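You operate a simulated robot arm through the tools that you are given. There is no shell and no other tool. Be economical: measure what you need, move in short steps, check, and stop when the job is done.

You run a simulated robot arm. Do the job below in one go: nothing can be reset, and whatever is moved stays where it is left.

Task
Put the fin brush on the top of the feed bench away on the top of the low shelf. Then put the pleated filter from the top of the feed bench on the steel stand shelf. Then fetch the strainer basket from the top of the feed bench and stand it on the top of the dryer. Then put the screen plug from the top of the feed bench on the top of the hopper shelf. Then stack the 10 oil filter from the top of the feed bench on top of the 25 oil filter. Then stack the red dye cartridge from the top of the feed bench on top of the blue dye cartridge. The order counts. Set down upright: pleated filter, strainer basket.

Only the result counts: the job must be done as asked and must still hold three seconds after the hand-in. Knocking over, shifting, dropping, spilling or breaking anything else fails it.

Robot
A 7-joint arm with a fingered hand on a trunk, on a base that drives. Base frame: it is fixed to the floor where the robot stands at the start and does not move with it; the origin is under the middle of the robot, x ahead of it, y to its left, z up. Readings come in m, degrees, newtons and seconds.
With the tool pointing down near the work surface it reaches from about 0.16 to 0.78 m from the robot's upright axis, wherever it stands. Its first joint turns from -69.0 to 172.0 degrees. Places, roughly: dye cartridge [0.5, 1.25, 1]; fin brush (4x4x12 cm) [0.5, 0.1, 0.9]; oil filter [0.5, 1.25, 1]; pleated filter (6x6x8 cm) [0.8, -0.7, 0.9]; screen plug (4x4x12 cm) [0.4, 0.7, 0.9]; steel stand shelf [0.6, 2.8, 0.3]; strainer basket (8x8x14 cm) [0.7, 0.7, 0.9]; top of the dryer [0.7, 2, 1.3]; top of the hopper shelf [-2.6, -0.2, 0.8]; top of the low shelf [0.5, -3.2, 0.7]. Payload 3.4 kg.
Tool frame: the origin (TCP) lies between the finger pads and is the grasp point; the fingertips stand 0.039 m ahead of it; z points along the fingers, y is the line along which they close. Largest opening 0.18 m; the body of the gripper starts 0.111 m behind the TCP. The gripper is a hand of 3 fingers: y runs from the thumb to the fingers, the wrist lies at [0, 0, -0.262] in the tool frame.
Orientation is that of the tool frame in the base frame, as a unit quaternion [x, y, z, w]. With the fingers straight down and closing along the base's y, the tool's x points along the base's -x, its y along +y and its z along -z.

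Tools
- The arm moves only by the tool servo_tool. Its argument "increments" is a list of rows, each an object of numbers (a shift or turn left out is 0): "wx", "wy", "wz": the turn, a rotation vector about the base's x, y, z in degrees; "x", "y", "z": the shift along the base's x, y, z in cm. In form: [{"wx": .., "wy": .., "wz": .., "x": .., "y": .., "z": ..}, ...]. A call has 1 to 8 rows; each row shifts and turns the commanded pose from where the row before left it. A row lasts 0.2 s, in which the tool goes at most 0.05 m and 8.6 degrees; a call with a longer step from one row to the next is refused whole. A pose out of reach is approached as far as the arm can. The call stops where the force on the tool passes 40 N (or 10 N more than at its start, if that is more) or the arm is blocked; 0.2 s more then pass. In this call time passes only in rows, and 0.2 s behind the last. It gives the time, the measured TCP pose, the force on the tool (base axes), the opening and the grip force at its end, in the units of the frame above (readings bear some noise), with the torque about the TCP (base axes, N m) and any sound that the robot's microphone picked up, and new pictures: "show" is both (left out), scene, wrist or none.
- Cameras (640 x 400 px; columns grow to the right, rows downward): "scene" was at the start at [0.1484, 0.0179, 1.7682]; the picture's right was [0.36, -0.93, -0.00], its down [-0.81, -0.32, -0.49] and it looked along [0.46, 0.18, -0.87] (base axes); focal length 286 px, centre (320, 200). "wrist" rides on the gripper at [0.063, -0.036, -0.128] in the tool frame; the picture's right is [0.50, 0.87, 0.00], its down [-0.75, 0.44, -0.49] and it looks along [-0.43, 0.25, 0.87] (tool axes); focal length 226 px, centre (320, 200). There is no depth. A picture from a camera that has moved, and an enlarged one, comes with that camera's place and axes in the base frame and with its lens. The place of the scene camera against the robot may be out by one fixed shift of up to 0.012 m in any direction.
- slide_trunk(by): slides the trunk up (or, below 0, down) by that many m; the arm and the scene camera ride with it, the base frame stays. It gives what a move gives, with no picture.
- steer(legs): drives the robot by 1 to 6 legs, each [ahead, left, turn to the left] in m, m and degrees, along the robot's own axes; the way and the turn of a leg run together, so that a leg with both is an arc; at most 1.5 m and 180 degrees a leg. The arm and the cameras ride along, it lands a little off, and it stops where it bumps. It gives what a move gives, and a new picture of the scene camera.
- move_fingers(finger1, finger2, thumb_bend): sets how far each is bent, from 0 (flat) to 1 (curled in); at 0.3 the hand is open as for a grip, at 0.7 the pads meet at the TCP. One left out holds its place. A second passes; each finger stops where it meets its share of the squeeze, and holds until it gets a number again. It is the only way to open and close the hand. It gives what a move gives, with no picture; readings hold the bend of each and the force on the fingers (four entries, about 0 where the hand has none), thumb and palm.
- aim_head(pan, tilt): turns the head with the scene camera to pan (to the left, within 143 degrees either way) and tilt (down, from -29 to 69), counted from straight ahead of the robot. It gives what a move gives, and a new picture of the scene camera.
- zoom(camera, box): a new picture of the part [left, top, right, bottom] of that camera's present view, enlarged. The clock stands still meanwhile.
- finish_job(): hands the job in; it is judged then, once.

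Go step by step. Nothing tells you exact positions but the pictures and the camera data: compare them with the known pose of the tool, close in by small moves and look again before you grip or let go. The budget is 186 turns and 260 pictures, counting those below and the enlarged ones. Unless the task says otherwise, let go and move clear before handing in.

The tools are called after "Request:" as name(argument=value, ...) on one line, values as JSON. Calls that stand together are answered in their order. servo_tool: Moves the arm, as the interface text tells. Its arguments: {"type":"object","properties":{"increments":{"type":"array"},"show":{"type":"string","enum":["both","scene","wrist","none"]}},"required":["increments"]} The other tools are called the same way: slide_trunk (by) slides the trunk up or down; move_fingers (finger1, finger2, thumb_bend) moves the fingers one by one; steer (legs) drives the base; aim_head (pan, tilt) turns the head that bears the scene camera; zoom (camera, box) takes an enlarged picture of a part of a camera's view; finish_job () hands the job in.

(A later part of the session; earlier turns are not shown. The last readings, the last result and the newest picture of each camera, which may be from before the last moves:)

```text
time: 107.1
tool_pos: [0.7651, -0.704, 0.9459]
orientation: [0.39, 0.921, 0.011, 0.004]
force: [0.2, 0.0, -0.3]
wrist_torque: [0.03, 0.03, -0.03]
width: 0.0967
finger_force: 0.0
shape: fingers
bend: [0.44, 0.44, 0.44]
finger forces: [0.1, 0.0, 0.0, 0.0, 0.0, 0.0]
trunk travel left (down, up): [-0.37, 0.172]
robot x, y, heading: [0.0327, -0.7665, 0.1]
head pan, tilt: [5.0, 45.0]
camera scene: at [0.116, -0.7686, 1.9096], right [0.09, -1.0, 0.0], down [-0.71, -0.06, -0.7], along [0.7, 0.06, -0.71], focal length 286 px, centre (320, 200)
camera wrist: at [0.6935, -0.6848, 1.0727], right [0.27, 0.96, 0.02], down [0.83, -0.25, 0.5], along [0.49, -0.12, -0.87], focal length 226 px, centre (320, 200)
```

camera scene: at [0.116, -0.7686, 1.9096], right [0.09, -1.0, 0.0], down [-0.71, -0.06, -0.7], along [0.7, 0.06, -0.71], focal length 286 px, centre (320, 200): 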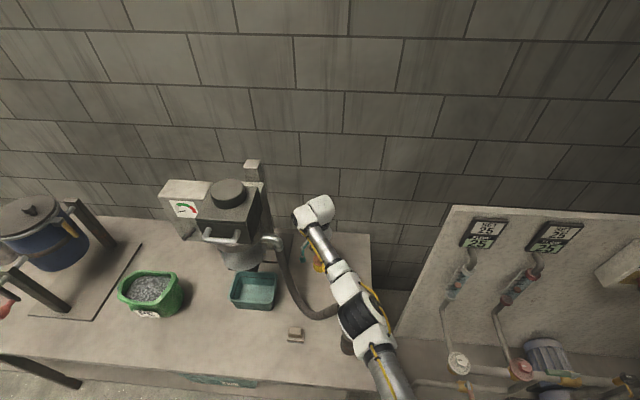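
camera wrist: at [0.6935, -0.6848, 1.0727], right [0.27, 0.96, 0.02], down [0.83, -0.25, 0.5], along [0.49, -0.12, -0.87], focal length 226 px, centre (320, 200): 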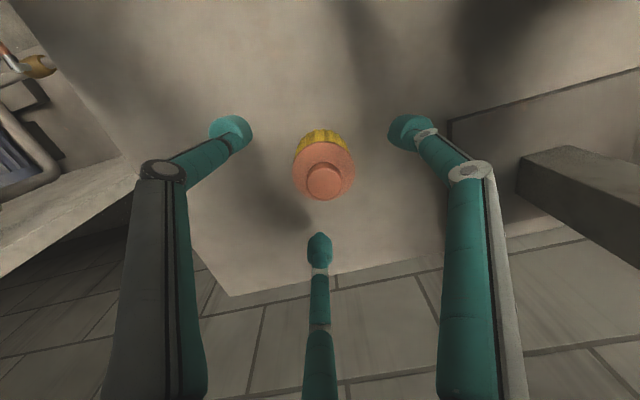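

Nearly centred. A small nudge, then I lower with the trunk so the reach stays the same.

Request:
servo_tool(increments=[{"x": 0.5, "y": 0.3}, {"z": 0}], show="none")

Request:
slide_trunk(by=-0.072)

Request:
servo_tool(increments=[{"z": 0}, {"z": 0}], show="both")

```text
time: 107.7
tool_pos: [0.7712, -0.6965, 0.9457]
orientation: [0.39, 0.921, 0.01, 0.004]
force: [-0.1, 0.1, 0.7]
wrist_torque: [-0.01, 0.0, -0.02]
width: 0.0964
finger_force: 0.1
shape: fingers
bend: [0.44, 0.44, 0.44]
finger forces: [0.1, 0.1, 0.1, 0.0, 0.0, 0.1]
trunk travel left (down, up): [-0.37, 0.172]
robot x, y, heading: [0.033, -0.759, 0.0]
head pan, tilt: [5.0, 45.0]
```

```text
time: 108.8
tool_pos: [0.7816, -0.7195, 0.9518]
orientation: [0.393, 0.917, 0.037, 0.051]
force: [-0.2, -0.3, 0.3]
wrist_torque: [0.05, -0.01, -0.01]
width: 0.0966
finger_force: 0.1
shape: fingers
bend: [0.44, 0.44, 0.44]
finger forces: [0.0, 0.0, 0.1, 0.1, 0.1, 0.0]
trunk travel left (down, up): [-0.298, 0.244]
robot x, y, heading: [0.0327, -0.7662, -0.3]
head pan, tilt: [5.0, 45.0]
```

```text
time: 109.1
tool_pos: [0.7963, -0.7152, 0.9423]
orientation: [0.399, 0.915, 0.029, 0.052]
force: [-0.7, 1.2, 1.2]
wrist_torque: [-0.15, -0.12, 0.0]
width: 0.0966
finger_force: 0.1
shape: fingers
bend: [0.44, 0.44, 0.44]
finger forces: [0.0, 0.0, 0.0, 0.0, 0.0, 0.1]
trunk travel left (down, up): [-0.298, 0.244]
robot x, y, heading: [0.0359, -0.7688, -0.4]
head pan, tilt: [5.0, 45.0]
stopped in row 1: the arm was blocked; the commanded pose is now the measured one
camera scene: at [0.1461, -0.8071, 1.8369], right [0.08, -1.0, -0.02], down [-0.7, -0.04, -0.71], along [0.71, 0.07, -0.7], focal length 286 px, centre (320, 200)
camera wrist: at [0.7121, -0.6935, 1.0607], right [0.29, 0.96, 0.05], down [0.77, -0.26, 0.59], along [0.57, -0.13, -0.81], focal length 226 px, centre (320, 200)
```

scene: 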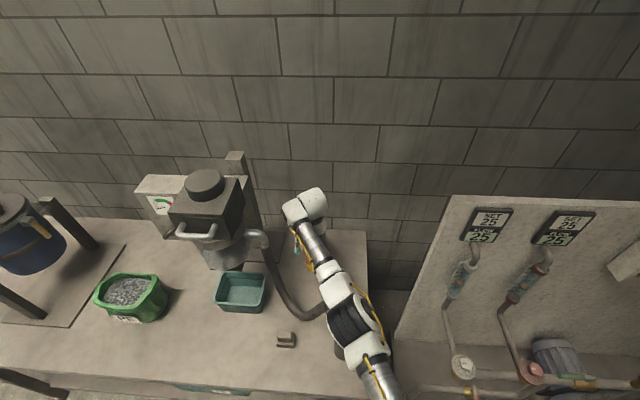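
wrist: 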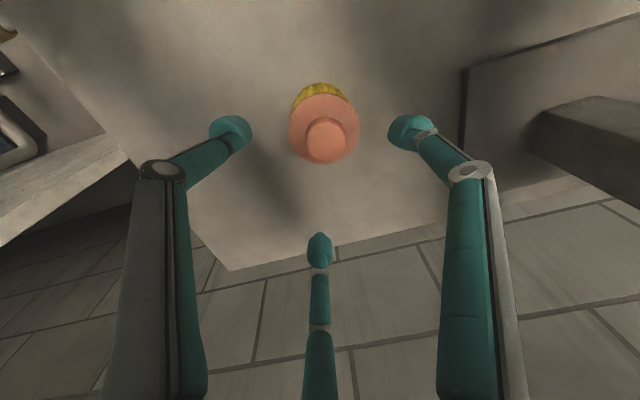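

The elbow has come down onto the hose wand. I'll raise the trunk back at once and check the wand.

Request:
slide_trunk(by=0.1)

Request:
servo_tool(increments=[{"z": 2, "wy": -3}, {"z": 2, "wy": -3}, {"z": 0}])

```text
time: 110.4
tool_pos: [0.7975, -0.6821, 1.0466]
orientation: [0.391, 0.918, 0.021, 0.058]
force: [-0.1, 0.5, -0.1]
wrist_torque: [-0.16, 0.01, -0.03]
width: 0.0968
finger_force: 0.2
shape: fingers
bend: [0.44, 0.44, 0.44]
finger forces: [0.0, 0.1, 0.0, 0.1, 0.0, 0.1]
trunk travel left (down, up): [-0.398, 0.144]
robot x, y, heading: [0.0374, -0.7661, -0.3]
head pan, tilt: [5.0, 45.0]
```

```text
time: 111.2
tool_pos: [0.8216, -0.7175, 1.0765]
orientation: [0.392, 0.913, 0.046, 0.104]
force: [1.3, 0.0, -0.6]
wrist_torque: [-0.05, 0.0, 0.01]
width: 0.0965
finger_force: 0.0
shape: fingers
bend: [0.44, 0.44, 0.44]
finger forces: [0.1, 0.0, 0.1, 0.0, 0.0, 0.0]
out of reach, approached as far as the arm can: row 1, 2
trunk travel left (down, up): [-0.398, 0.144]
robot x, y, heading: [0.036, -0.7652, -0.4]
head pan, tilt: [5.0, 45.0]
camera scene: at [0.1089, -0.7705, 1.9376], right [0.08, -1.0, 0.0], down [-0.71, -0.05, -0.7], along [0.7, 0.06, -0.71], focal length 286 px, centre (320, 200)
camera wrist: at [0.7246, -0.6957, 1.1855], right [0.27, 0.96, 0.07], down [0.7, -0.25, 0.67], along [0.66, -0.14, -0.74], focal length 226 px, centre (320, 200)
```

scene: 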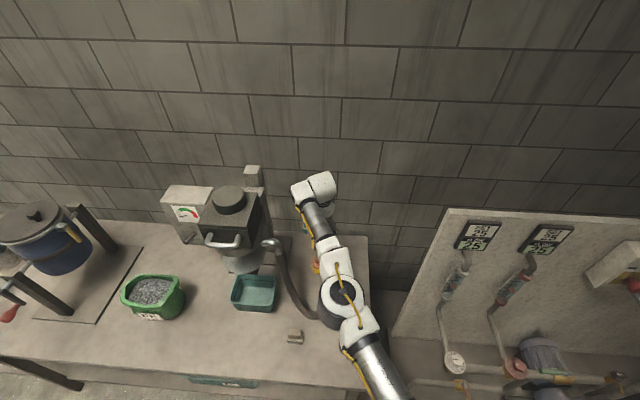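
wrist: 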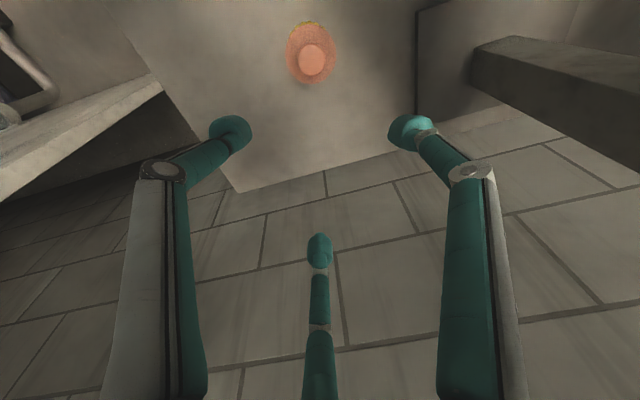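

The wand seems to be still in place (its top is at about z 1.15, which is why the elbow caught it). I'll straighten the tool, raise it, and approach from further left where the elbow stays clear.

Request:
servo_tool(increments=[{"z": 4, "x": -1, "wy": 4}, {"z": 4, "x": -2, "wy": 4}, {"z": 4, "x": -2, "wy": 4}, {"z": 4, "x": -2}, {"x": -2}])

Request:
zoom(camera="scene", box=[220, 200, 400, 380])

```text
time: 112.4
tool_pos: [0.7379, -0.719, 1.2388]
orientation: [0.394, 0.919, 0.005, 0.009]
force: [-0.1, 0.0, 0.5]
wrist_torque: [0.0, -0.02, 0.0]
width: 0.0968
finger_force: 0.0
shape: fingers
bend: [0.44, 0.44, 0.44]
finger forces: [0.1, 0.0, 0.1, 0.1, 0.0, 0.0]
out of reach, approached as far as the arm can: row 2, 5
trunk travel left (down, up): [-0.398, 0.144]
robot x, y, heading: [0.0341, -0.7651, -0.6]
head pan, tilt: [5.0, 45.0]
camera scene: at [0.1063, -0.7537, 1.9376], right [0.08, -1.0, 0.01], down [-0.71, -0.06, -0.71], along [0.7, 0.05, -0.71], focal length 286 px, centre (320, 200)
camera wrist: at [0.665, -0.6975, 1.3653], right [0.28, 0.96, 0.01], down [0.83, -0.25, 0.51], along [0.49, -0.14, -0.86], focal length 226 px, centre (320, 200)
```

scene: 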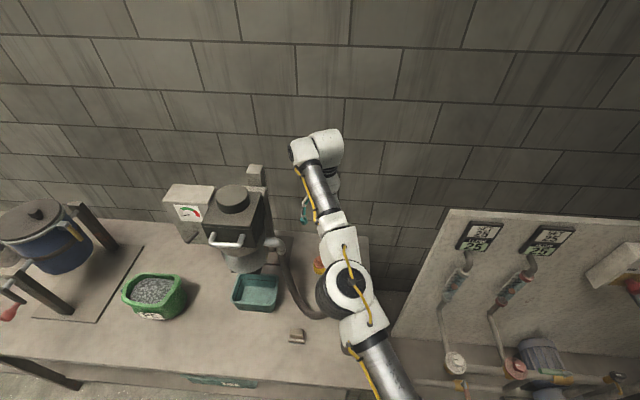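
wrist: 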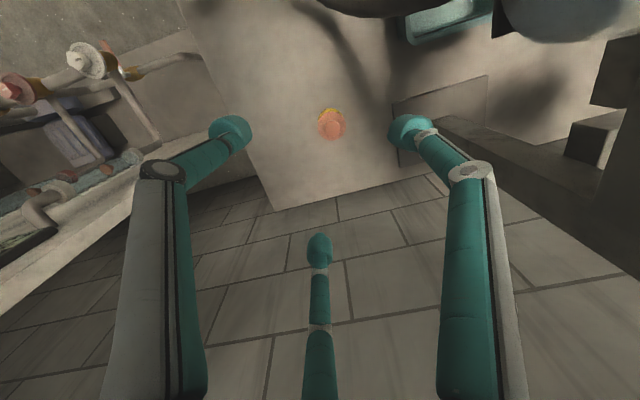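

```text
2.22 times, centred on (310, 290) of scene
camera zoom: at [0.1063, -0.7537, 1.9376], right [0.08, -1.0, 0.01], down [-0.71, -0.06, -0.71], along [0.7, 0.05, -0.71], focal length 636 px, centre (342, 0)
```

zoom: 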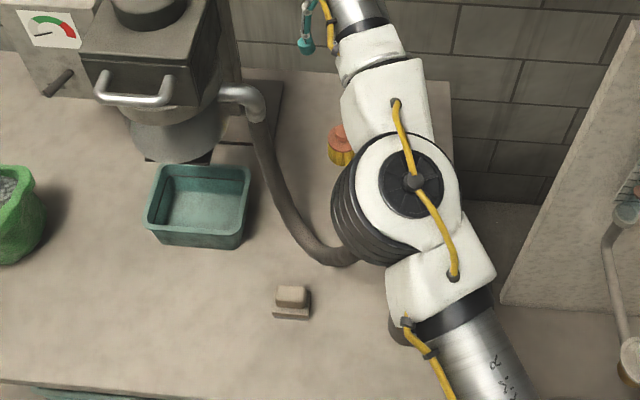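

I'll back out, shift left, move the hand right relative to the robot, and check the wand on the way.

Request:
steer(legs=[[-0.3, 0, 0], [0, 0.25, 0]])

Request:
servo_tool(increments=[{"y": -4.5, "x": -1}, {"y": -4.5, "x": -1}, {"y": -4.5, "x": -1}, {"y": -4.5, "x": -1}, {"y": -2}, {"z": 0}])

```text
time: 115.9
tool_pos: [0.4419, -0.4782, 1.2401]
orientation: [0.39, 0.921, 0.009, 0.007]
force: [-0.6, -0.4, -0.2]
wrist_torque: [0.02, 0.02, 0.01]
width: 0.097
finger_force: 0.1
shape: fingers
bend: [0.44, 0.44, 0.44]
finger forces: [0.0, 0.0, 0.0, 0.0, 0.0, 0.0]
trunk travel left (down, up): [-0.398, 0.144]
robot x, y, heading: [-0.2602, -0.5181, -0.3]
head pan, tilt: [5.0, 45.0]
camera scene: at [-0.1883, -0.5205, 1.9376], right [0.08, -1.0, 0.0], down [-0.71, -0.06, -0.7], along [0.7, 0.06, -0.71], focal length 286 px, centre (320, 200)
```

scene: 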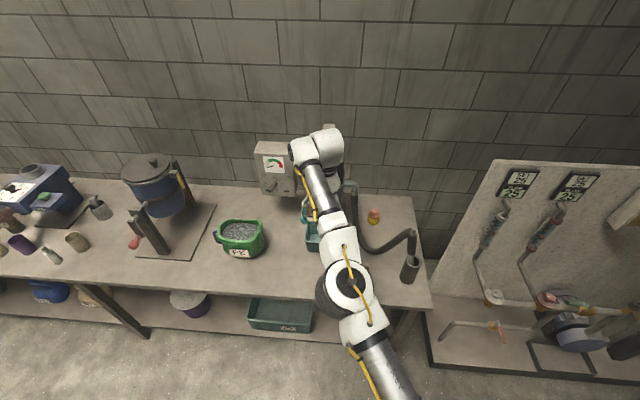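

```text
time: 117.3
tool_pos: [0.4391, -0.4611, 1.2432]
orientation: [0.38, 0.925, 0.005, 0.013]
force: [0.2, 1.2, 0.5]
wrist_torque: [-0.04, 0.0, -0.02]
width: 0.0967
finger_force: 0.2
shape: fingers
bend: [0.44, 0.44, 0.44]
finger forces: [0.0, 0.0, 0.1, 0.0, 0.0, 0.0]
out of reach, approached as far as the arm can: row 1, 2, 3, 4, 5
trunk travel left (down, up): [-0.398, 0.144]
robot x, y, heading: [-0.2628, -0.5179, -0.1]
head pan, tilt: [5.0, 45.0]
camera scene: at [-0.1881, -0.5082, 1.9375], right [0.08, -1.0, 0.0], down [-0.71, -0.06, -0.7], along [0.7, 0.06, -0.71], focal length 286 px, centre (320, 200)
camera wrist: at [0.3654, -0.4415, 1.3682], right [0.25, 0.97, 0.01], down [0.83, -0.22, 0.52], along [0.5, -0.13, -0.86], focal length 226 px, centre (320, 200)
```

scene: 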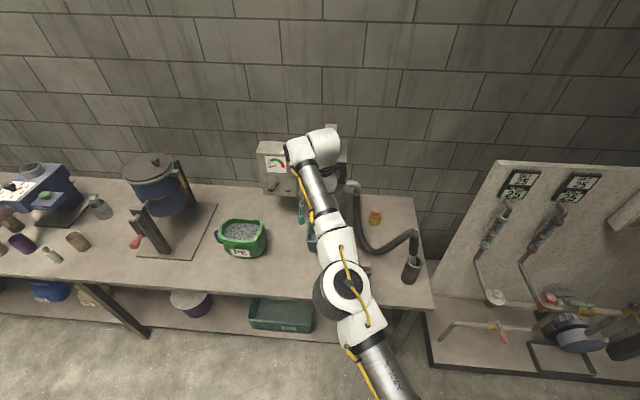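
wrist: 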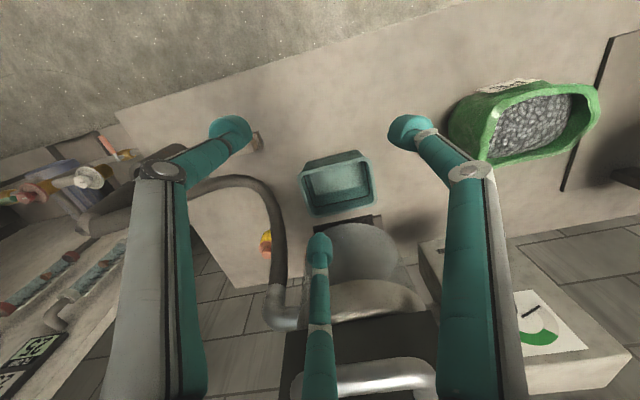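

The arm is near its first-joint limit to the right, so I'll pull the hand in and turn the robot to face the filter instead.

Request:
servo_tool(increments=[{"x": -4.5, "y": 1}, {"x": -4.5, "y": 1}, {"x": -4.5, "y": 1}, {"z": 0}], show="none")

Request:
steer(legs=[[0, 0.05, -22]])

```text
time: 118.3
tool_pos: [0.4252, -0.4642, 1.2843]
orientation: [0.39, 0.921, 0.007, 0.009]
force: [-0.3, 0.4, -0.3]
wrist_torque: [-0.05, 0.0, -0.01]
width: 0.0965
finger_force: 0.1
shape: fingers
bend: [0.44, 0.44, 0.44]
finger forces: [0.0, 0.0, 0.1, 0.1, 0.0, 0.0]
out of reach, approached as far as the arm can: row 1, 2, 3
trunk travel left (down, up): [-0.398, 0.144]
robot x, y, heading: [-0.2593, -0.5178, -0.3]
head pan, tilt: [5.0, 45.0]
```

```text
time: 119.9
tool_pos: [0.4029, -0.6813, 1.2843]
orientation: [0.559, 0.829, 0.007, 0.009]
force: [-0.1, -0.3, 0.7]
wrist_torque: [-0.01, -0.01, 0.01]
width: 0.0966
finger_force: 0.1
shape: fingers
bend: [0.44, 0.44, 0.44]
finger forces: [0.0, 0.0, 0.0, 0.1, 0.1, 0.0]
trunk travel left (down, up): [-0.398, 0.144]
robot x, y, heading: [-0.2539, -0.4685, -22.0]
head pan, tilt: [5.0, 45.0]
camera scene: at [-0.1814, -0.4968, 1.9376], right [-0.3, -0.95, 0.0], down [-0.68, 0.21, -0.7], along [0.67, -0.21, -0.71], focal length 286 px, centre (320, 200)
```

scene: 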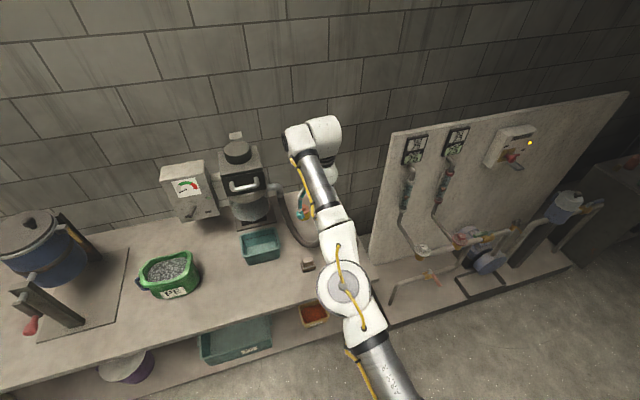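

Request:
servo_tool(increments=[{"y": 4}, {"y": 4}, {"y": 4}, {"y": 4}], show="scene")

```text
time: 120.9
tool_pos: [0.4017, -0.6797, 1.2869]
orientation: [0.557, 0.83, 0.006, 0.011]
force: [0.0, 0.1, -0.1]
wrist_torque: [0.01, -0.01, -0.01]
width: 0.0969
finger_force: 0.0
shape: fingers
bend: [0.44, 0.44, 0.44]
finger forces: [0.1, 0.0, 0.1, 0.0, 0.0, 0.0]
out of reach, approached as far as the arm can: row 1, 2, 3, 4
trunk travel left (down, up): [-0.398, 0.144]
robot x, y, heading: [-0.2538, -0.4666, -22.4]
head pan, tilt: [5.0, 45.0]
camera scene: at [-0.1814, -0.4966, 1.9376], right [-0.3, -0.95, 0.0], down [-0.68, 0.21, -0.7], along [0.67, -0.21, -0.71], focal length 286 px, centre (320, 200)
```

scene: 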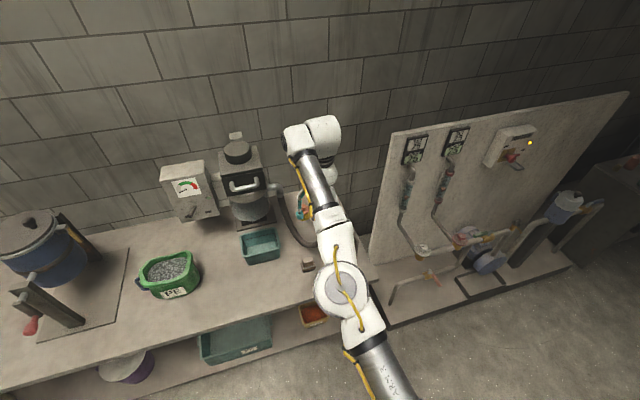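

The arm seems stuck near a straight configuration, with the commanded pose lagging inward. I'll drive the command outward again to straighten through it, then pull back in.

Request:
servo_tool(increments=[{"x": 3.7, "y": -1.5}, {"x": 3.7, "y": -1.5}, {"x": 3.7, "y": -1.5}, {"x": 3.7, "y": -1.5}, {"x": 3.7, "y": -1.5}, {"x": 3.7, "y": -1.5}, {"x": 3.7, "y": -1.5}, {"x": 3.7, "y": -1.5}], show="scene")

```text
time: 122.7
tool_pos: [0.4147, -0.6861, 1.2858]
orientation: [0.558, 0.83, 0.007, 0.012]
force: [0.6, 0.1, -0.7]
wrist_torque: [0.0, 0.0, -0.01]
width: 0.0968
finger_force: 0.1
shape: fingers
bend: [0.44, 0.44, 0.44]
finger forces: [0.1, 0.0, 0.0, 0.1, 0.0, 0.0]
out of reach, approached as far as the arm can: row 1, 2, 3, 4, 5, 6, 7, 8
trunk travel left (down, up): [-0.398, 0.144]
robot x, y, heading: [-0.2494, -0.4689, -22.3]
head pan, tilt: [5.0, 45.0]
camera scene: at [-0.1806, -0.4949, 1.9376], right [-0.3, -0.95, 0.0], down [-0.68, 0.21, -0.7], along [0.67, -0.21, -0.71], focal length 286 px, centre (320, 200)
```

scene: 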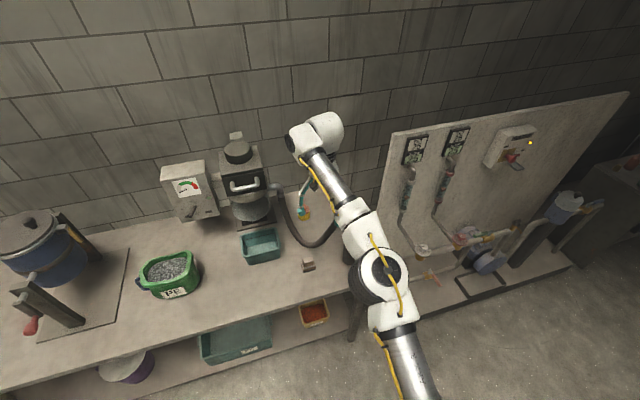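

The elbow is back on its right side. Now I pull the hand inward.

Request:
servo_tool(increments=[{"x": -3, "y": 1.2}, {"x": -3, "y": 1.2}, {"x": -3, "y": 1.2}, {"x": -3, "y": 1.2}, {"z": 0}], show="scene")

```text
time: 123.9
tool_pos: [0.2909, -0.6418, 1.2843]
orientation: [0.56, 0.829, 0.009, 0.011]
force: [0.5, 0.6, -0.1]
wrist_torque: [0.0, -0.01, 0.0]
width: 0.0966
finger_force: 0.0
shape: fingers
bend: [0.44, 0.44, 0.44]
finger forces: [0.1, 0.1, 0.0, 0.0, 0.0, 0.0]
trunk travel left (down, up): [-0.398, 0.144]
robot x, y, heading: [-0.2543, -0.4709, -22.2]
head pan, tilt: [5.0, 45.0]
camera scene: at [-0.1825, -0.4997, 1.9376], right [-0.3, -0.95, 0.0], down [-0.68, 0.21, -0.7], along [0.67, -0.21, -0.71], focal length 286 px, centre (320, 200)
```

scene: 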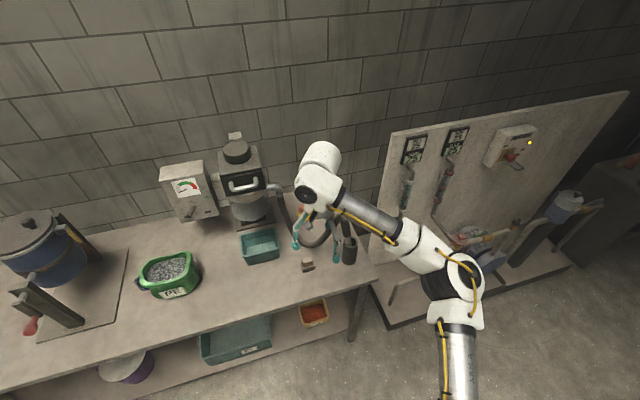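

The arm moves freely again. I'll keep the trunk high this time (elbow above the wand) and gain reach by tilting the tool slightly forward. Now I raise the trunk and drive in, facing the filter.

Request:
slide_trunk(by=0.06)

Request:
steer(legs=[[0, 0, 12], [0.322, -0.075, 0]])

Request:
servo_tool(increments=[{"wy": -4, "x": 2}, {"wy": -4, "x": 2, "y": -1}, {"wy": -4, "x": 2, "y": -1}, {"x": 2, "y": -1, "z": -2}, {"z": 0}])

```text
time: 124.9
tool_pos: [0.2903, -0.6419, 1.3467]
orientation: [0.559, 0.829, 0.006, 0.01]
force: [0.4, 0.8, -0.2]
wrist_torque: [0.01, -0.01, -0.03]
width: 0.0969
finger_force: 0.0
shape: fingers
bend: [0.44, 0.44, 0.44]
finger forces: [0.1, 0.0, 0.0, 0.0, 0.1, 0.0]
trunk travel left (down, up): [-0.458, 0.084]
robot x, y, heading: [-0.2492, -0.4666, -22.5]
head pan, tilt: [5.0, 45.0]
```

```text
time: 127.8
tool_pos: [0.6195, -0.6543, 1.346]
orientation: [0.469, 0.883, 0.007, 0.01]
force: [0.2, -0.1, 0.3]
wrist_torque: [0.02, -0.01, -0.03]
width: 0.0968
finger_force: 0.1
shape: fingers
bend: [0.44, 0.44, 0.44]
finger forces: [0.1, 0.1, 0.1, 0.1, 0.1, 0.1]
trunk travel left (down, up): [-0.458, 0.084]
robot x, y, heading: [0.056, -0.5975, -10.2]
head pan, tilt: [5.0, 45.0]
camera scene: at [0.114, -0.6135, 1.9976], right [-0.09, -1.0, 0.0], down [-0.71, 0.07, -0.71], along [0.7, -0.06, -0.71], focal length 286 px, centre (320, 200)
```

scene: 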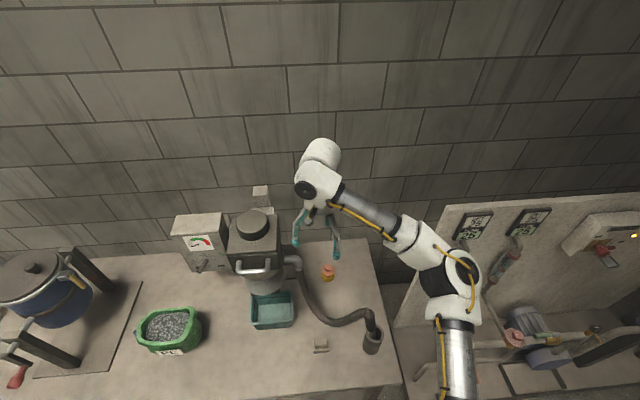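

```text
time: 129.0
tool_pos: [0.6959, -0.681, 1.3282]
orientation: [0.464, 0.878, 0.056, 0.104]
force: [-0.3, 0.8, 0.3]
wrist_torque: [-0.01, -0.01, 0.02]
width: 0.0965
finger_force: 0.1
shape: fingers
bend: [0.44, 0.44, 0.44]
finger forces: [0.0, 0.1, 0.1, 0.0, 0.0, 0.0]
trunk travel left (down, up): [-0.458, 0.084]
robot x, y, heading: [0.0532, -0.5988, -10.2]
head pan, tilt: [5.0, 45.0]
camera scene: at [0.1133, -0.6136, 1.9977], right [-0.09, -1.0, 0.0], down [-0.71, 0.07, -0.71], along [0.7, -0.06, -0.71], focal length 286 px, centre (320, 200)
camera wrist: at [0.6017, -0.6489, 1.4365], right [0.42, 0.9, 0.11], down [0.65, -0.38, 0.66], along [0.64, -0.21, -0.74], focal length 226 px, centre (320, 200)
```

scene: 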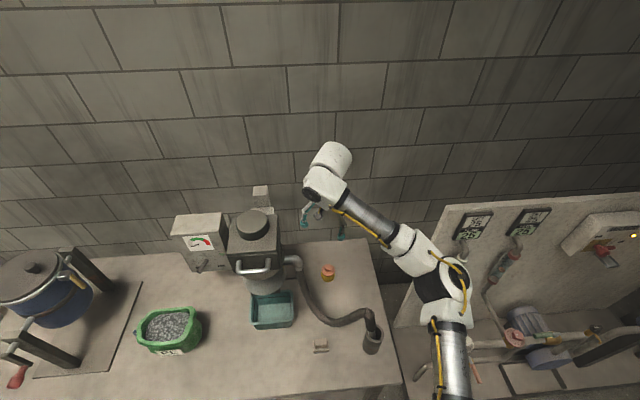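
wrist: 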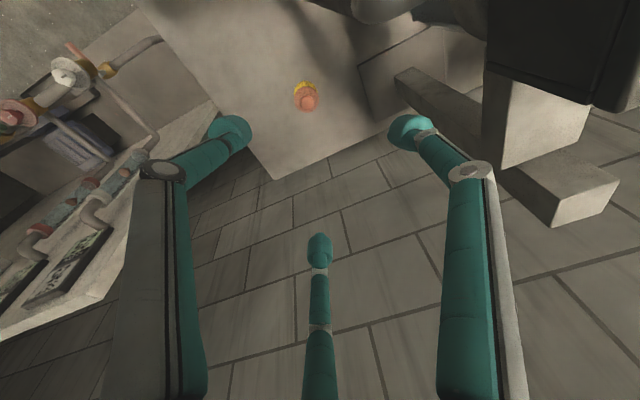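

The elbow is high and clear of the wand. I'll extend and descend toward the filter.

Request:
servo_tool(increments=[{"x": 2.5, "y": -0.7, "z": -3.5}, {"x": 2.5, "y": -0.6, "z": -3.5}, {"x": 2, "y": -0.6, "z": -4}, {"z": -4.5}, {"z": -4.5}, {"z": -4.5}, {"z": -4.5}, {"z": 0}])

```text
time: 130.8
tool_pos: [0.7669, -0.7001, 1.0377]
orientation: [0.465, 0.877, 0.056, 0.104]
force: [-0.4, -0.8, 0.7]
wrist_torque: [-0.02, 0.0, 0.01]
width: 0.0967
finger_force: 0.1
shape: fingers
bend: [0.44, 0.44, 0.44]
finger forces: [0.0, 0.0, 0.0, 0.0, 0.0, 0.0]
trunk travel left (down, up): [-0.458, 0.084]
robot x, y, heading: [0.0509, -0.602, -10.0]
head pan, tilt: [5.0, 45.0]
camera scene: at [0.1145, -0.6134, 1.9976], right [-0.09, -1.0, 0.0], down [-0.71, 0.07, -0.7], along [0.7, -0.06, -0.71], focal length 286 px, centre (320, 200)
camera wrist: at [0.6724, -0.6679, 1.1467], right [0.42, 0.9, 0.1], down [0.65, -0.38, 0.66], along [0.64, -0.21, -0.74], focal length 226 px, centre (320, 200)
```

scene: 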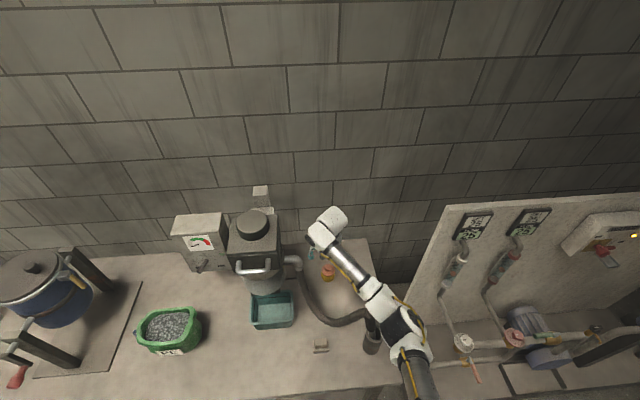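
wrist: 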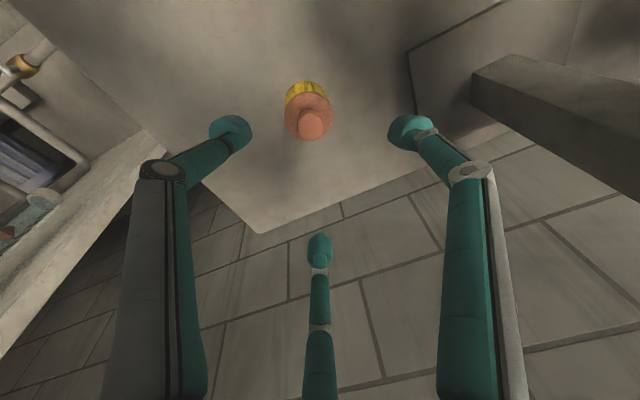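

The elbow is close to the wand at this bearing. I'll go up again, shift the robot a bit left and raise the trunk fully so the arm passes farther from the wand and higher.

Request:
servo_tool(increments=[{"z": 4.5}, {"z": 4.5}, {"z": 4.5}, {"x": -2, "y": -3}, {"x": -1, "y": -3}, {"z": 0}], show="none")

Request:
slide_trunk(by=0.08)

Request:
steer(legs=[[0, 0.09, -4]])

Request:
servo_tool(increments=[{"z": -3}, {"z": -3}, {"z": -3}, {"z": 0}, {"z": 0}, {"z": 0}])

```text
time: 132.2
tool_pos: [0.7376, -0.7632, 1.1705]
orientation: [0.465, 0.877, 0.057, 0.104]
force: [0.5, -0.5, -0.4]
wrist_torque: [0.02, 0.01, 0.05]
width: 0.0964
finger_force: 0.0
shape: fingers
bend: [0.44, 0.44, 0.44]
finger forces: [0.0, 0.1, 0.0, 0.0, 0.0, 0.0]
trunk travel left (down, up): [-0.458, 0.084]
robot x, y, heading: [0.0469, -0.5984, -10.1]
head pan, tilt: [5.0, 45.0]
```

```text
time: 133.4
tool_pos: [0.7374, -0.7584, 1.2512]
orientation: [0.464, 0.878, 0.055, 0.104]
force: [0.1, 0.7, 0.6]
wrist_torque: [-0.01, -0.03, 0.02]
width: 0.0965
finger_force: 0.2
shape: fingers
bend: [0.44, 0.44, 0.44]
finger forces: [0.0, 0.0, 0.1, 0.0, 0.0, 0.0]
trunk travel left (down, up): [-0.538, 0.004]
robot x, y, heading: [0.0527, -0.5979, -10.3]
head pan, tilt: [5.0, 45.0]
```

```text
time: 134.5
tool_pos: [0.7308, -0.7698, 1.2498]
orientation: [0.499, 0.858, 0.066, 0.102]
force: [0.3, -0.8, 0.1]
wrist_torque: [0.21, 0.08, 0.05]
width: 0.0968
finger_force: 0.0
shape: fingers
bend: [0.44, 0.44, 0.44]
finger forces: [0.0, 0.0, 0.0, 0.1, 0.1, 0.1]
trunk travel left (down, up): [-0.538, 0.004]
robot x, y, heading: [0.0698, -0.5199, -14.0]
head pan, tilt: [5.0, 45.0]
camera scene: at [0.1151, -0.5794, 2.0766], right [-0.16, -0.99, -0.02], down [-0.7, 0.13, -0.71], along [0.7, -0.1, -0.71], focal length 286 px, centre (320, 200)
```

scene: 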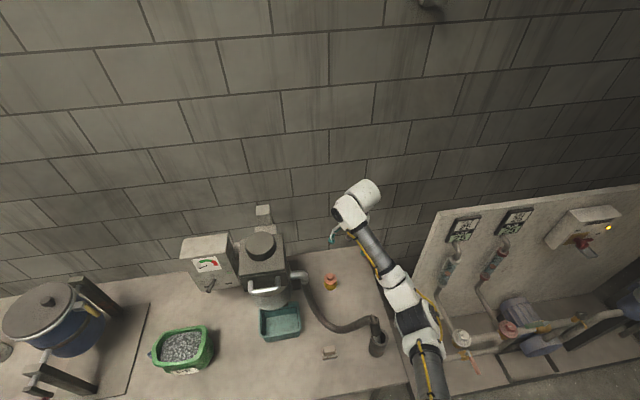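

```text
time: 136.1
tool_pos: [0.7353, -0.732, 1.1649]
orientation: [0.496, 0.86, 0.057, 0.108]
force: [0.0, -0.2, 0.8]
wrist_torque: [0.05, -0.02, 0.01]
width: 0.0966
finger_force: 0.1
shape: fingers
bend: [0.44, 0.44, 0.44]
finger forces: [0.1, 0.0, 0.1, 0.1, 0.0, 0.0]
trunk travel left (down, up): [-0.538, 0.004]
robot x, y, heading: [0.0716, -0.5172, -14.4]
head pan, tilt: [5.0, 45.0]
stopped in row 6: the arm was blocked; the commanded pose is now the measured one
camera scene: at [0.1331, -0.5138, 2.077], right [-0.16, -0.99, 0.01], down [-0.7, 0.11, -0.7], along [0.69, -0.12, -0.71], focal length 286 px, centre (320, 200)
camera wrist: at [0.6432, -0.6928, 1.2736], right [0.49, 0.87, 0.11], down [0.61, -0.43, 0.66], along [0.62, -0.25, -0.74], focal length 226 px, centre (320, 200)
```

scene: 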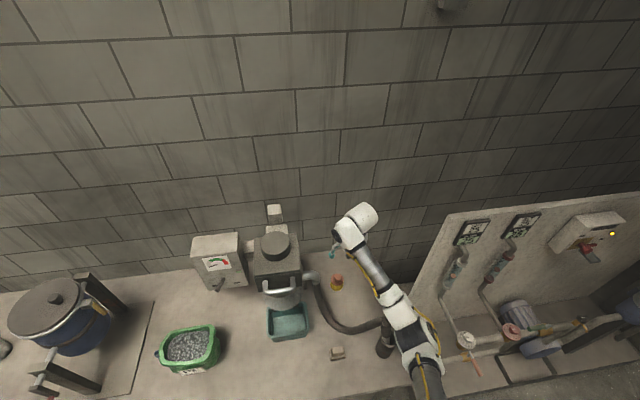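
wrist: 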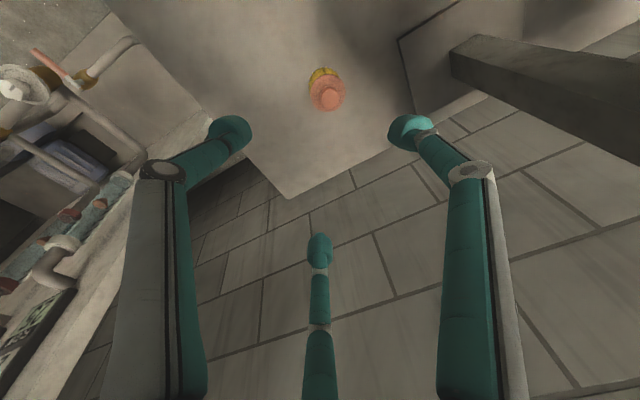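

The stop was just post-drive rocking. I'll let it settle and then move over the filter.

Request:
servo_tool(increments=[{"z": 0}, {"z": 0}, {"z": 0}, {"z": 0}, {"z": 0}, {"z": 0}], show="none")

Request:
servo_tool(increments=[{"x": 1, "y": 1.2, "z": -4}, {"x": 1, "y": 1, "z": -4}, {"z": -3}, {"z": 0}, {"z": 0}])

```text
time: 137.5
tool_pos: [0.7401, -0.7161, 1.1651]
orientation: [0.493, 0.861, 0.052, 0.109]
force: [-0.6, 0.0, 0.5]
wrist_torque: [-0.06, 0.0, -0.02]
width: 0.0966
finger_force: 0.1
shape: fingers
bend: [0.44, 0.44, 0.44]
finger forces: [0.0, 0.0, 0.0, 0.0, 0.0, 0.0]
trunk travel left (down, up): [-0.538, 0.004]
robot x, y, heading: [0.072, -0.5113, -14.1]
head pan, tilt: [5.0, 45.0]
```

```text
time: 138.7
tool_pos: [0.7575, -0.7066, 1.0549]
orientation: [0.495, 0.86, 0.055, 0.107]
force: [0.3, -0.1, 0.3]
wrist_torque: [0.01, -0.02, 0.01]
width: 0.0968
finger_force: 0.1
shape: fingers
bend: [0.44, 0.44, 0.44]
finger forces: [0.0, 0.0, 0.1, 0.0, 0.0, 0.1]
trunk travel left (down, up): [-0.538, 0.004]
robot x, y, heading: [0.0699, -0.517, -14.3]
head pan, tilt: [5.0, 45.0]
camera scene: at [0.1322, -0.5192, 2.077], right [-0.16, -0.99, 0.0], down [-0.7, 0.11, -0.7], along [0.69, -0.12, -0.71], focal length 286 px, centre (320, 200)
camera wrist: at [0.6651, -0.6674, 1.1635], right [0.48, 0.87, 0.11], down [0.62, -0.43, 0.66], along [0.62, -0.25, -0.74], focal length 226 px, centre (320, 200)
```

scene: 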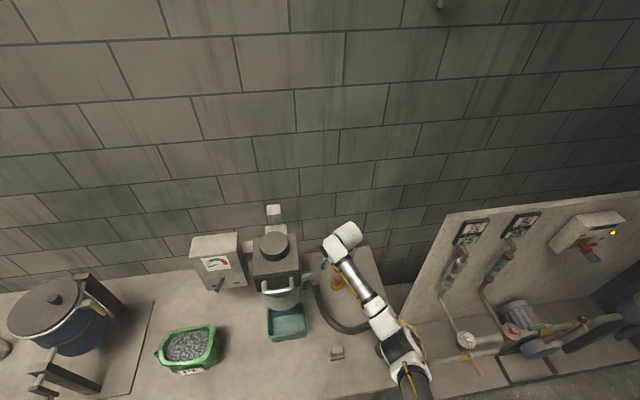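
wrist: 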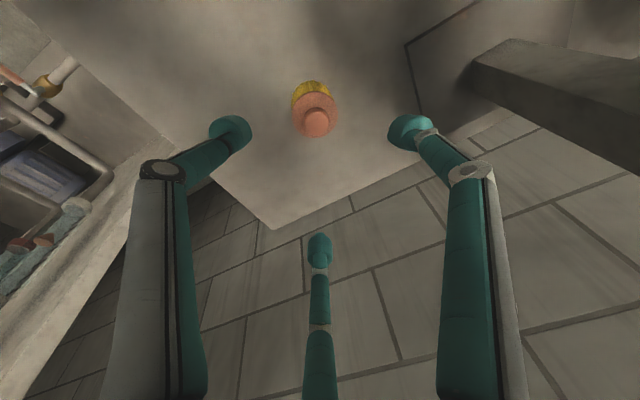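

Arm is well clear of the wand now. Continuing down.

Request:
servo_tool(increments=[{"x": 1, "y": 0.9, "z": -3}, {"z": -4}, {"z": -3}, {"z": 0}, {"z": 0}])

```text
time: 139.9
tool_pos: [0.7628, -0.7072, 0.9551]
orientation: [0.496, 0.86, 0.06, 0.107]
force: [-0.1, 0.3, 0.0]
wrist_torque: [0.03, 0.05, 0.02]
width: 0.0968
finger_force: 0.0
shape: fingers
bend: [0.44, 0.44, 0.44]
finger forces: [0.1, 0.1, 0.1, 0.1, 0.0, 0.0]
trunk travel left (down, up): [-0.538, 0.004]
robot x, y, heading: [0.067, -0.5194, -14.1]
head pan, tilt: [5.0, 45.0]
camera scene: at [0.1242, -0.5512, 2.077], right [-0.16, -0.99, -0.01], down [-0.7, 0.12, -0.71], along [0.7, -0.1, -0.71], focal length 286 px, centre (320, 200)
camera wrist: at [0.6715, -0.67, 1.0635], right [0.48, 0.87, 0.12], down [0.61, -0.43, 0.66], along [0.62, -0.25, -0.74], focal length 226 px, centre (320, 200)
```

scene: 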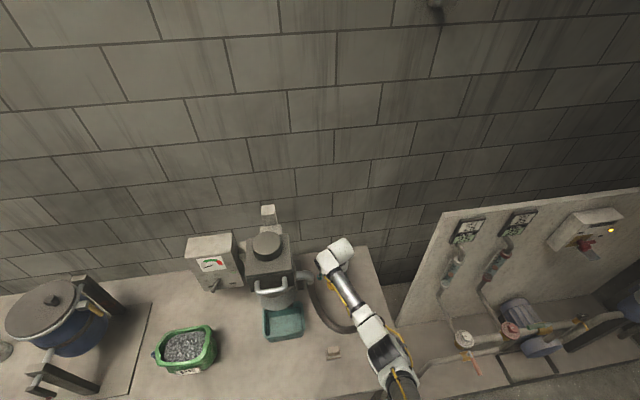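
wrist: 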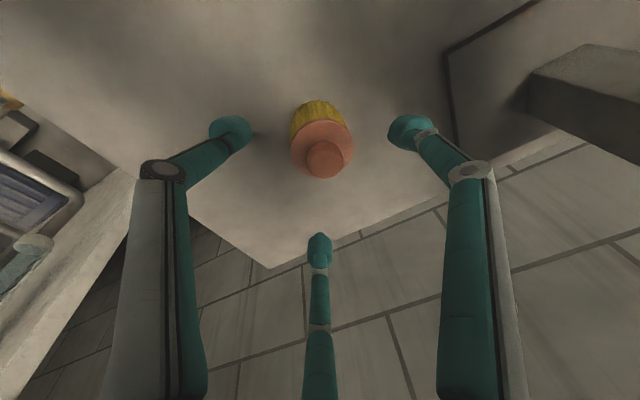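

Request:
servo_tool(increments=[{"z": 0}, {"z": 0}, {"z": 0}, {"z": 0}, {"z": 0}, {"z": 0}], show="wrist")

Request:
servo_tool(increments=[{"z": 0}, {"z": 0}, {"z": 0}, {"z": 0}], show="wrist")

```text
time: 141.3
tool_pos: [0.768, -0.6978, 0.9541]
orientation: [0.495, 0.86, 0.055, 0.107]
force: [0.0, -0.5, -0.8]
wrist_torque: [-0.04, 0.01, -0.02]
width: 0.0966
finger_force: 0.0
shape: fingers
bend: [0.44, 0.44, 0.44]
finger forces: [0.1, 0.1, 0.1, 0.0, 0.0, 0.0]
trunk travel left (down, up): [-0.538, 0.004]
robot x, y, heading: [0.0659, -0.5129, -14.1]
head pan, tilt: [5.0, 45.0]
camera wrist: at [0.6745, -0.6589, 1.0639], right [0.48, 0.87, 0.11], down [0.61, -0.43, 0.66], along [0.62, -0.25, -0.74], focal length 226 px, centre (320, 200)
```

wrist: 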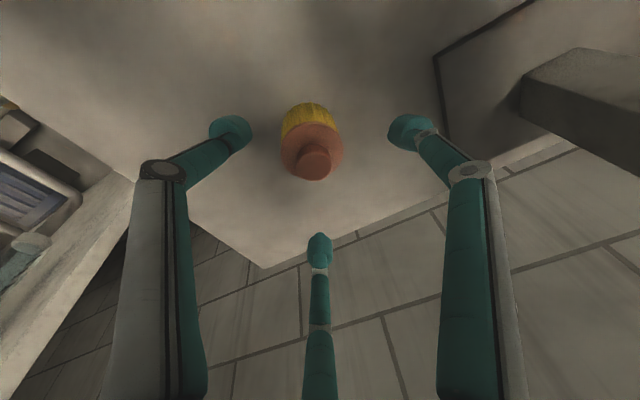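

```text
time: 142.3
tool_pos: [0.7647, -0.7017, 0.9547]
orientation: [0.495, 0.86, 0.057, 0.107]
force: [-0.7, 0.4, 0.4]
wrist_torque: [0.02, 0.0, 0.02]
width: 0.0967
finger_force: 0.1
shape: fingers
bend: [0.44, 0.44, 0.44]
finger forces: [0.0, 0.0, 0.1, 0.0, 0.0, 0.0]
trunk travel left (down, up): [-0.538, 0.004]
robot x, y, heading: [0.0726, -0.5167, -14.3]
head pan, tilt: [5.0, 45.0]
camera wrist: at [0.6733, -0.6635, 1.0639], right [0.48, 0.87, 0.11], down [0.61, -0.43, 0.66], along [0.62, -0.25, -0.74], focal length 226 px, centre (320, 200)
```

wrist: 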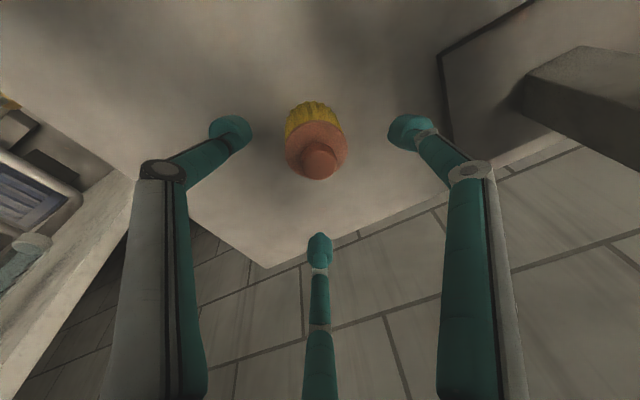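

Request:
servo_tool(increments=[{"x": 0.2, "y": 0.5, "z": -2.2}, {"z": -2}, {"z": -2}, {"z": -1.8}, {"z": 0}, {"z": 0}, {"z": 0}], show="both")

```text
time: 143.9
tool_pos: [0.7678, -0.6941, 0.877]
orientation: [0.495, 0.86, 0.056, 0.109]
force: [1.3, -2.6, 26.2]
wrist_torque: [-0.98, 1.18, 0.17]
width: 0.0956
finger_force: 13.0
shape: fingers
bend: [0.44, 0.44, 0.46]
finger forces: [0.0, 0.0, 0.1, 0.1, 25.5, 0.0]
trunk travel left (down, up): [-0.538, 0.004]
robot x, y, heading: [0.0658, -0.5147, -14.5]
head pan, tilt: [5.0, 45.0]
camera scene: at [0.1215, -0.5308, 2.0776], right [-0.16, -0.99, 0.0], down [-0.7, 0.11, -0.71], along [0.7, -0.11, -0.71], focal length 286 px, centre (320, 200)
camera wrist: at [0.675, -0.6561, 0.9859], right [0.48, 0.87, 0.11], down [0.61, -0.43, 0.67], along [0.63, -0.25, -0.74], focal length 226 px, centre (320, 200)
```

scene: 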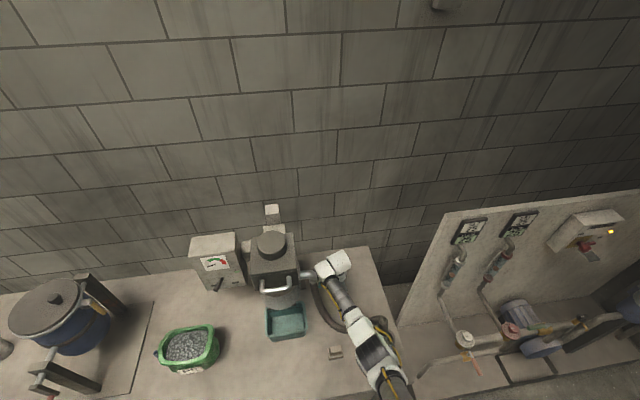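
wrist: 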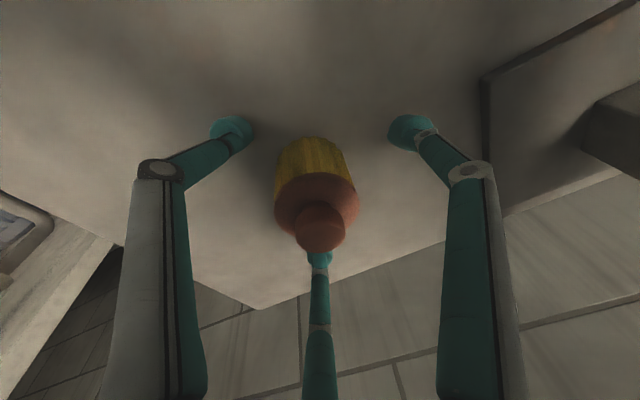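

The thumb tip touches the bench because of the tilt. I'll rise 1 cm and close.

Request:
servo_tool(increments=[{"z": 0.9}, {"z": 0}], show="none")

Request:
move_fingers(finger1=0.54, finger2=0.54, thumb_bend=0.54)

Request:
zoom(camera="wrist", box=[160, 80, 480, 320])

```text
time: 144.5
tool_pos: [0.7671, -0.6936, 0.8813]
orientation: [0.496, 0.86, 0.056, 0.105]
force: [0.0, 0.3, 0.5]
wrist_torque: [-0.01, -0.02, -0.02]
width: 0.0966
finger_force: 0.0
shape: fingers
bend: [0.44, 0.44, 0.44]
finger forces: [0.0, 0.1, 0.0, 0.0, 0.0, 0.0]
trunk travel left (down, up): [-0.538, 0.004]
robot x, y, heading: [0.0703, -0.5158, -14.1]
head pan, tilt: [5.0, 45.0]
```

```text
time: 145.5
tool_pos: [0.7677, -0.6951, 0.8825]
orientation: [0.495, 0.861, 0.056, 0.106]
force: [0.1, 0.2, 0.0]
wrist_torque: [-0.02, 0.0, 0.0]
width: 0.0576
finger_force: 0.0
shape: fingers
bend: [0.54, 0.54, 0.54]
finger forces: [0.0, 0.0, 0.1, 0.0, 0.0, 0.0]
trunk travel left (down, up): [-0.538, 0.004]
robot x, y, heading: [0.0698, -0.5153, -14.2]
head pan, tilt: [5.0, 45.0]
```

```text
1.67 times, centred on (320, 200) of wrist
camera zoom: at [0.6758, -0.656, 0.9917], right [0.48, 0.87, 0.11], down [0.61, -0.43, 0.66], along [0.62, -0.25, -0.74], focal length 377 px, centre (320, 200)
```

zoom: 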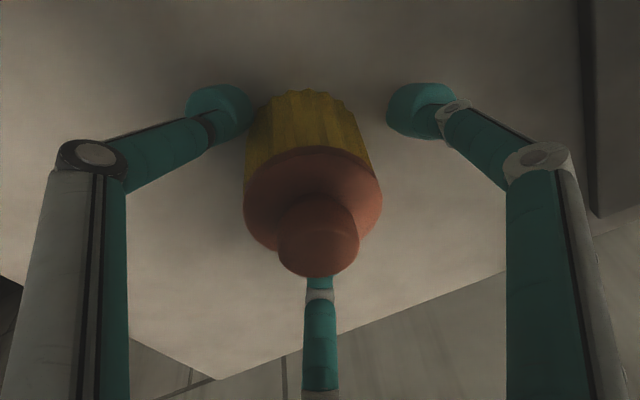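

Request:
move_fingers(finger1=0.72, finger2=0.72, thumb_bend=0.72)

Request:
servo_tool(increments=[{"z": 2}, {"z": 2}, {"z": 0}], show="both")

```text
time: 146.5
tool_pos: [0.7682, -0.6944, 0.8827]
orientation: [0.495, 0.86, 0.058, 0.107]
force: [1.1, 0.9, -0.3]
wrist_torque: [-0.01, 0.02, 0.0]
width: 0.0385
finger_force: 19.8
shape: fingers
bend: [0.59, 0.55, 0.61]
finger forces: [10.7, 13.3, 0.0, 0.0, 16.5, 0.0]
trunk travel left (down, up): [-0.538, 0.004]
robot x, y, heading: [0.0741, -0.5168, -14.5]
head pan, tilt: [5.0, 45.0]
```

```text
time: 147.3
tool_pos: [0.7685, -0.6942, 0.9225]
orientation: [0.495, 0.86, 0.056, 0.106]
force: [0.1, 0.4, -0.9]
wrist_torque: [0.03, 0.0, 0.01]
width: 0.0383
finger_force: 20.7
shape: fingers
bend: [0.59, 0.55, 0.61]
finger forces: [10.7, 13.2, 0.0, 0.0, 16.4, 0.0]
trunk travel left (down, up): [-0.538, 0.004]
robot x, y, heading: [0.0651, -0.5152, -14.0]
head pan, tilt: [5.0, 45.0]
camera scene: at [0.1294, -0.5321, 2.0771], right [-0.16, -0.99, 0.0], down [-0.7, 0.11, -0.7], along [0.7, -0.11, -0.71], focal length 286 px, centre (320, 200)
camera wrist: at [0.676, -0.6557, 1.0316], right [0.48, 0.87, 0.11], down [0.61, -0.43, 0.66], along [0.62, -0.25, -0.74], focal length 226 px, centre (320, 200)
```

scene: 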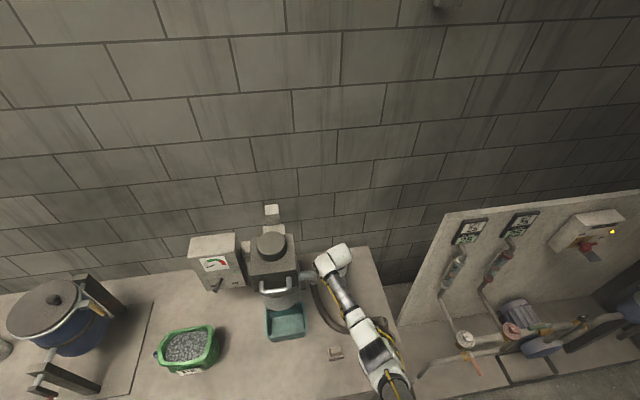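
wrist: 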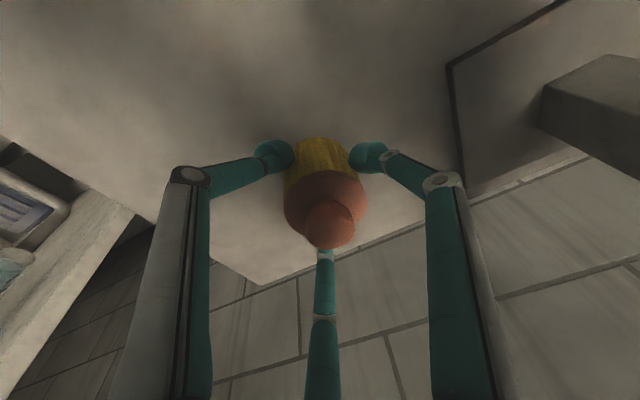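

Filter gripped and lifted. Raising high, then backing out.

Request:
servo_tool(increments=[{"z": 4.5}, {"z": 4.5}, {"z": 4.5}, {"z": 4.5}, {"z": 4.5}, {"z": 4.5}, {"z": 4.5}, {"z": 4.5}], show="wrist")

```text
time: 149.1
tool_pos: [0.7665, -0.6966, 1.2828]
orientation: [0.495, 0.86, 0.059, 0.106]
force: [0.2, -0.2, -1.1]
wrist_torque: [0.0, -0.02, -0.02]
width: 0.0376
finger_force: 20.3
shape: fingers
bend: [0.59, 0.55, 0.62]
finger forces: [10.8, 12.8, 0.1, 0.1, 16.2, 0.0]
trunk travel left (down, up): [-0.538, 0.004]
robot x, y, heading: [0.0697, -0.5175, -14.2]
head pan, tilt: [5.0, 45.0]
camera wrist: at [0.6753, -0.6584, 1.3919], right [0.48, 0.87, 0.11], down [0.62, -0.43, 0.66], along [0.62, -0.25, -0.74], focal length 226 px, centre (320, 200)
```

wrist: 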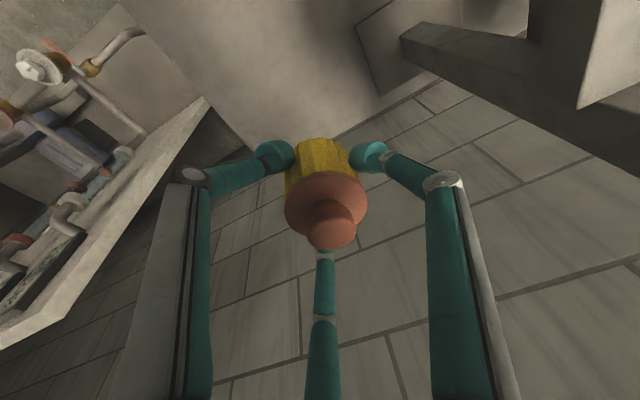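

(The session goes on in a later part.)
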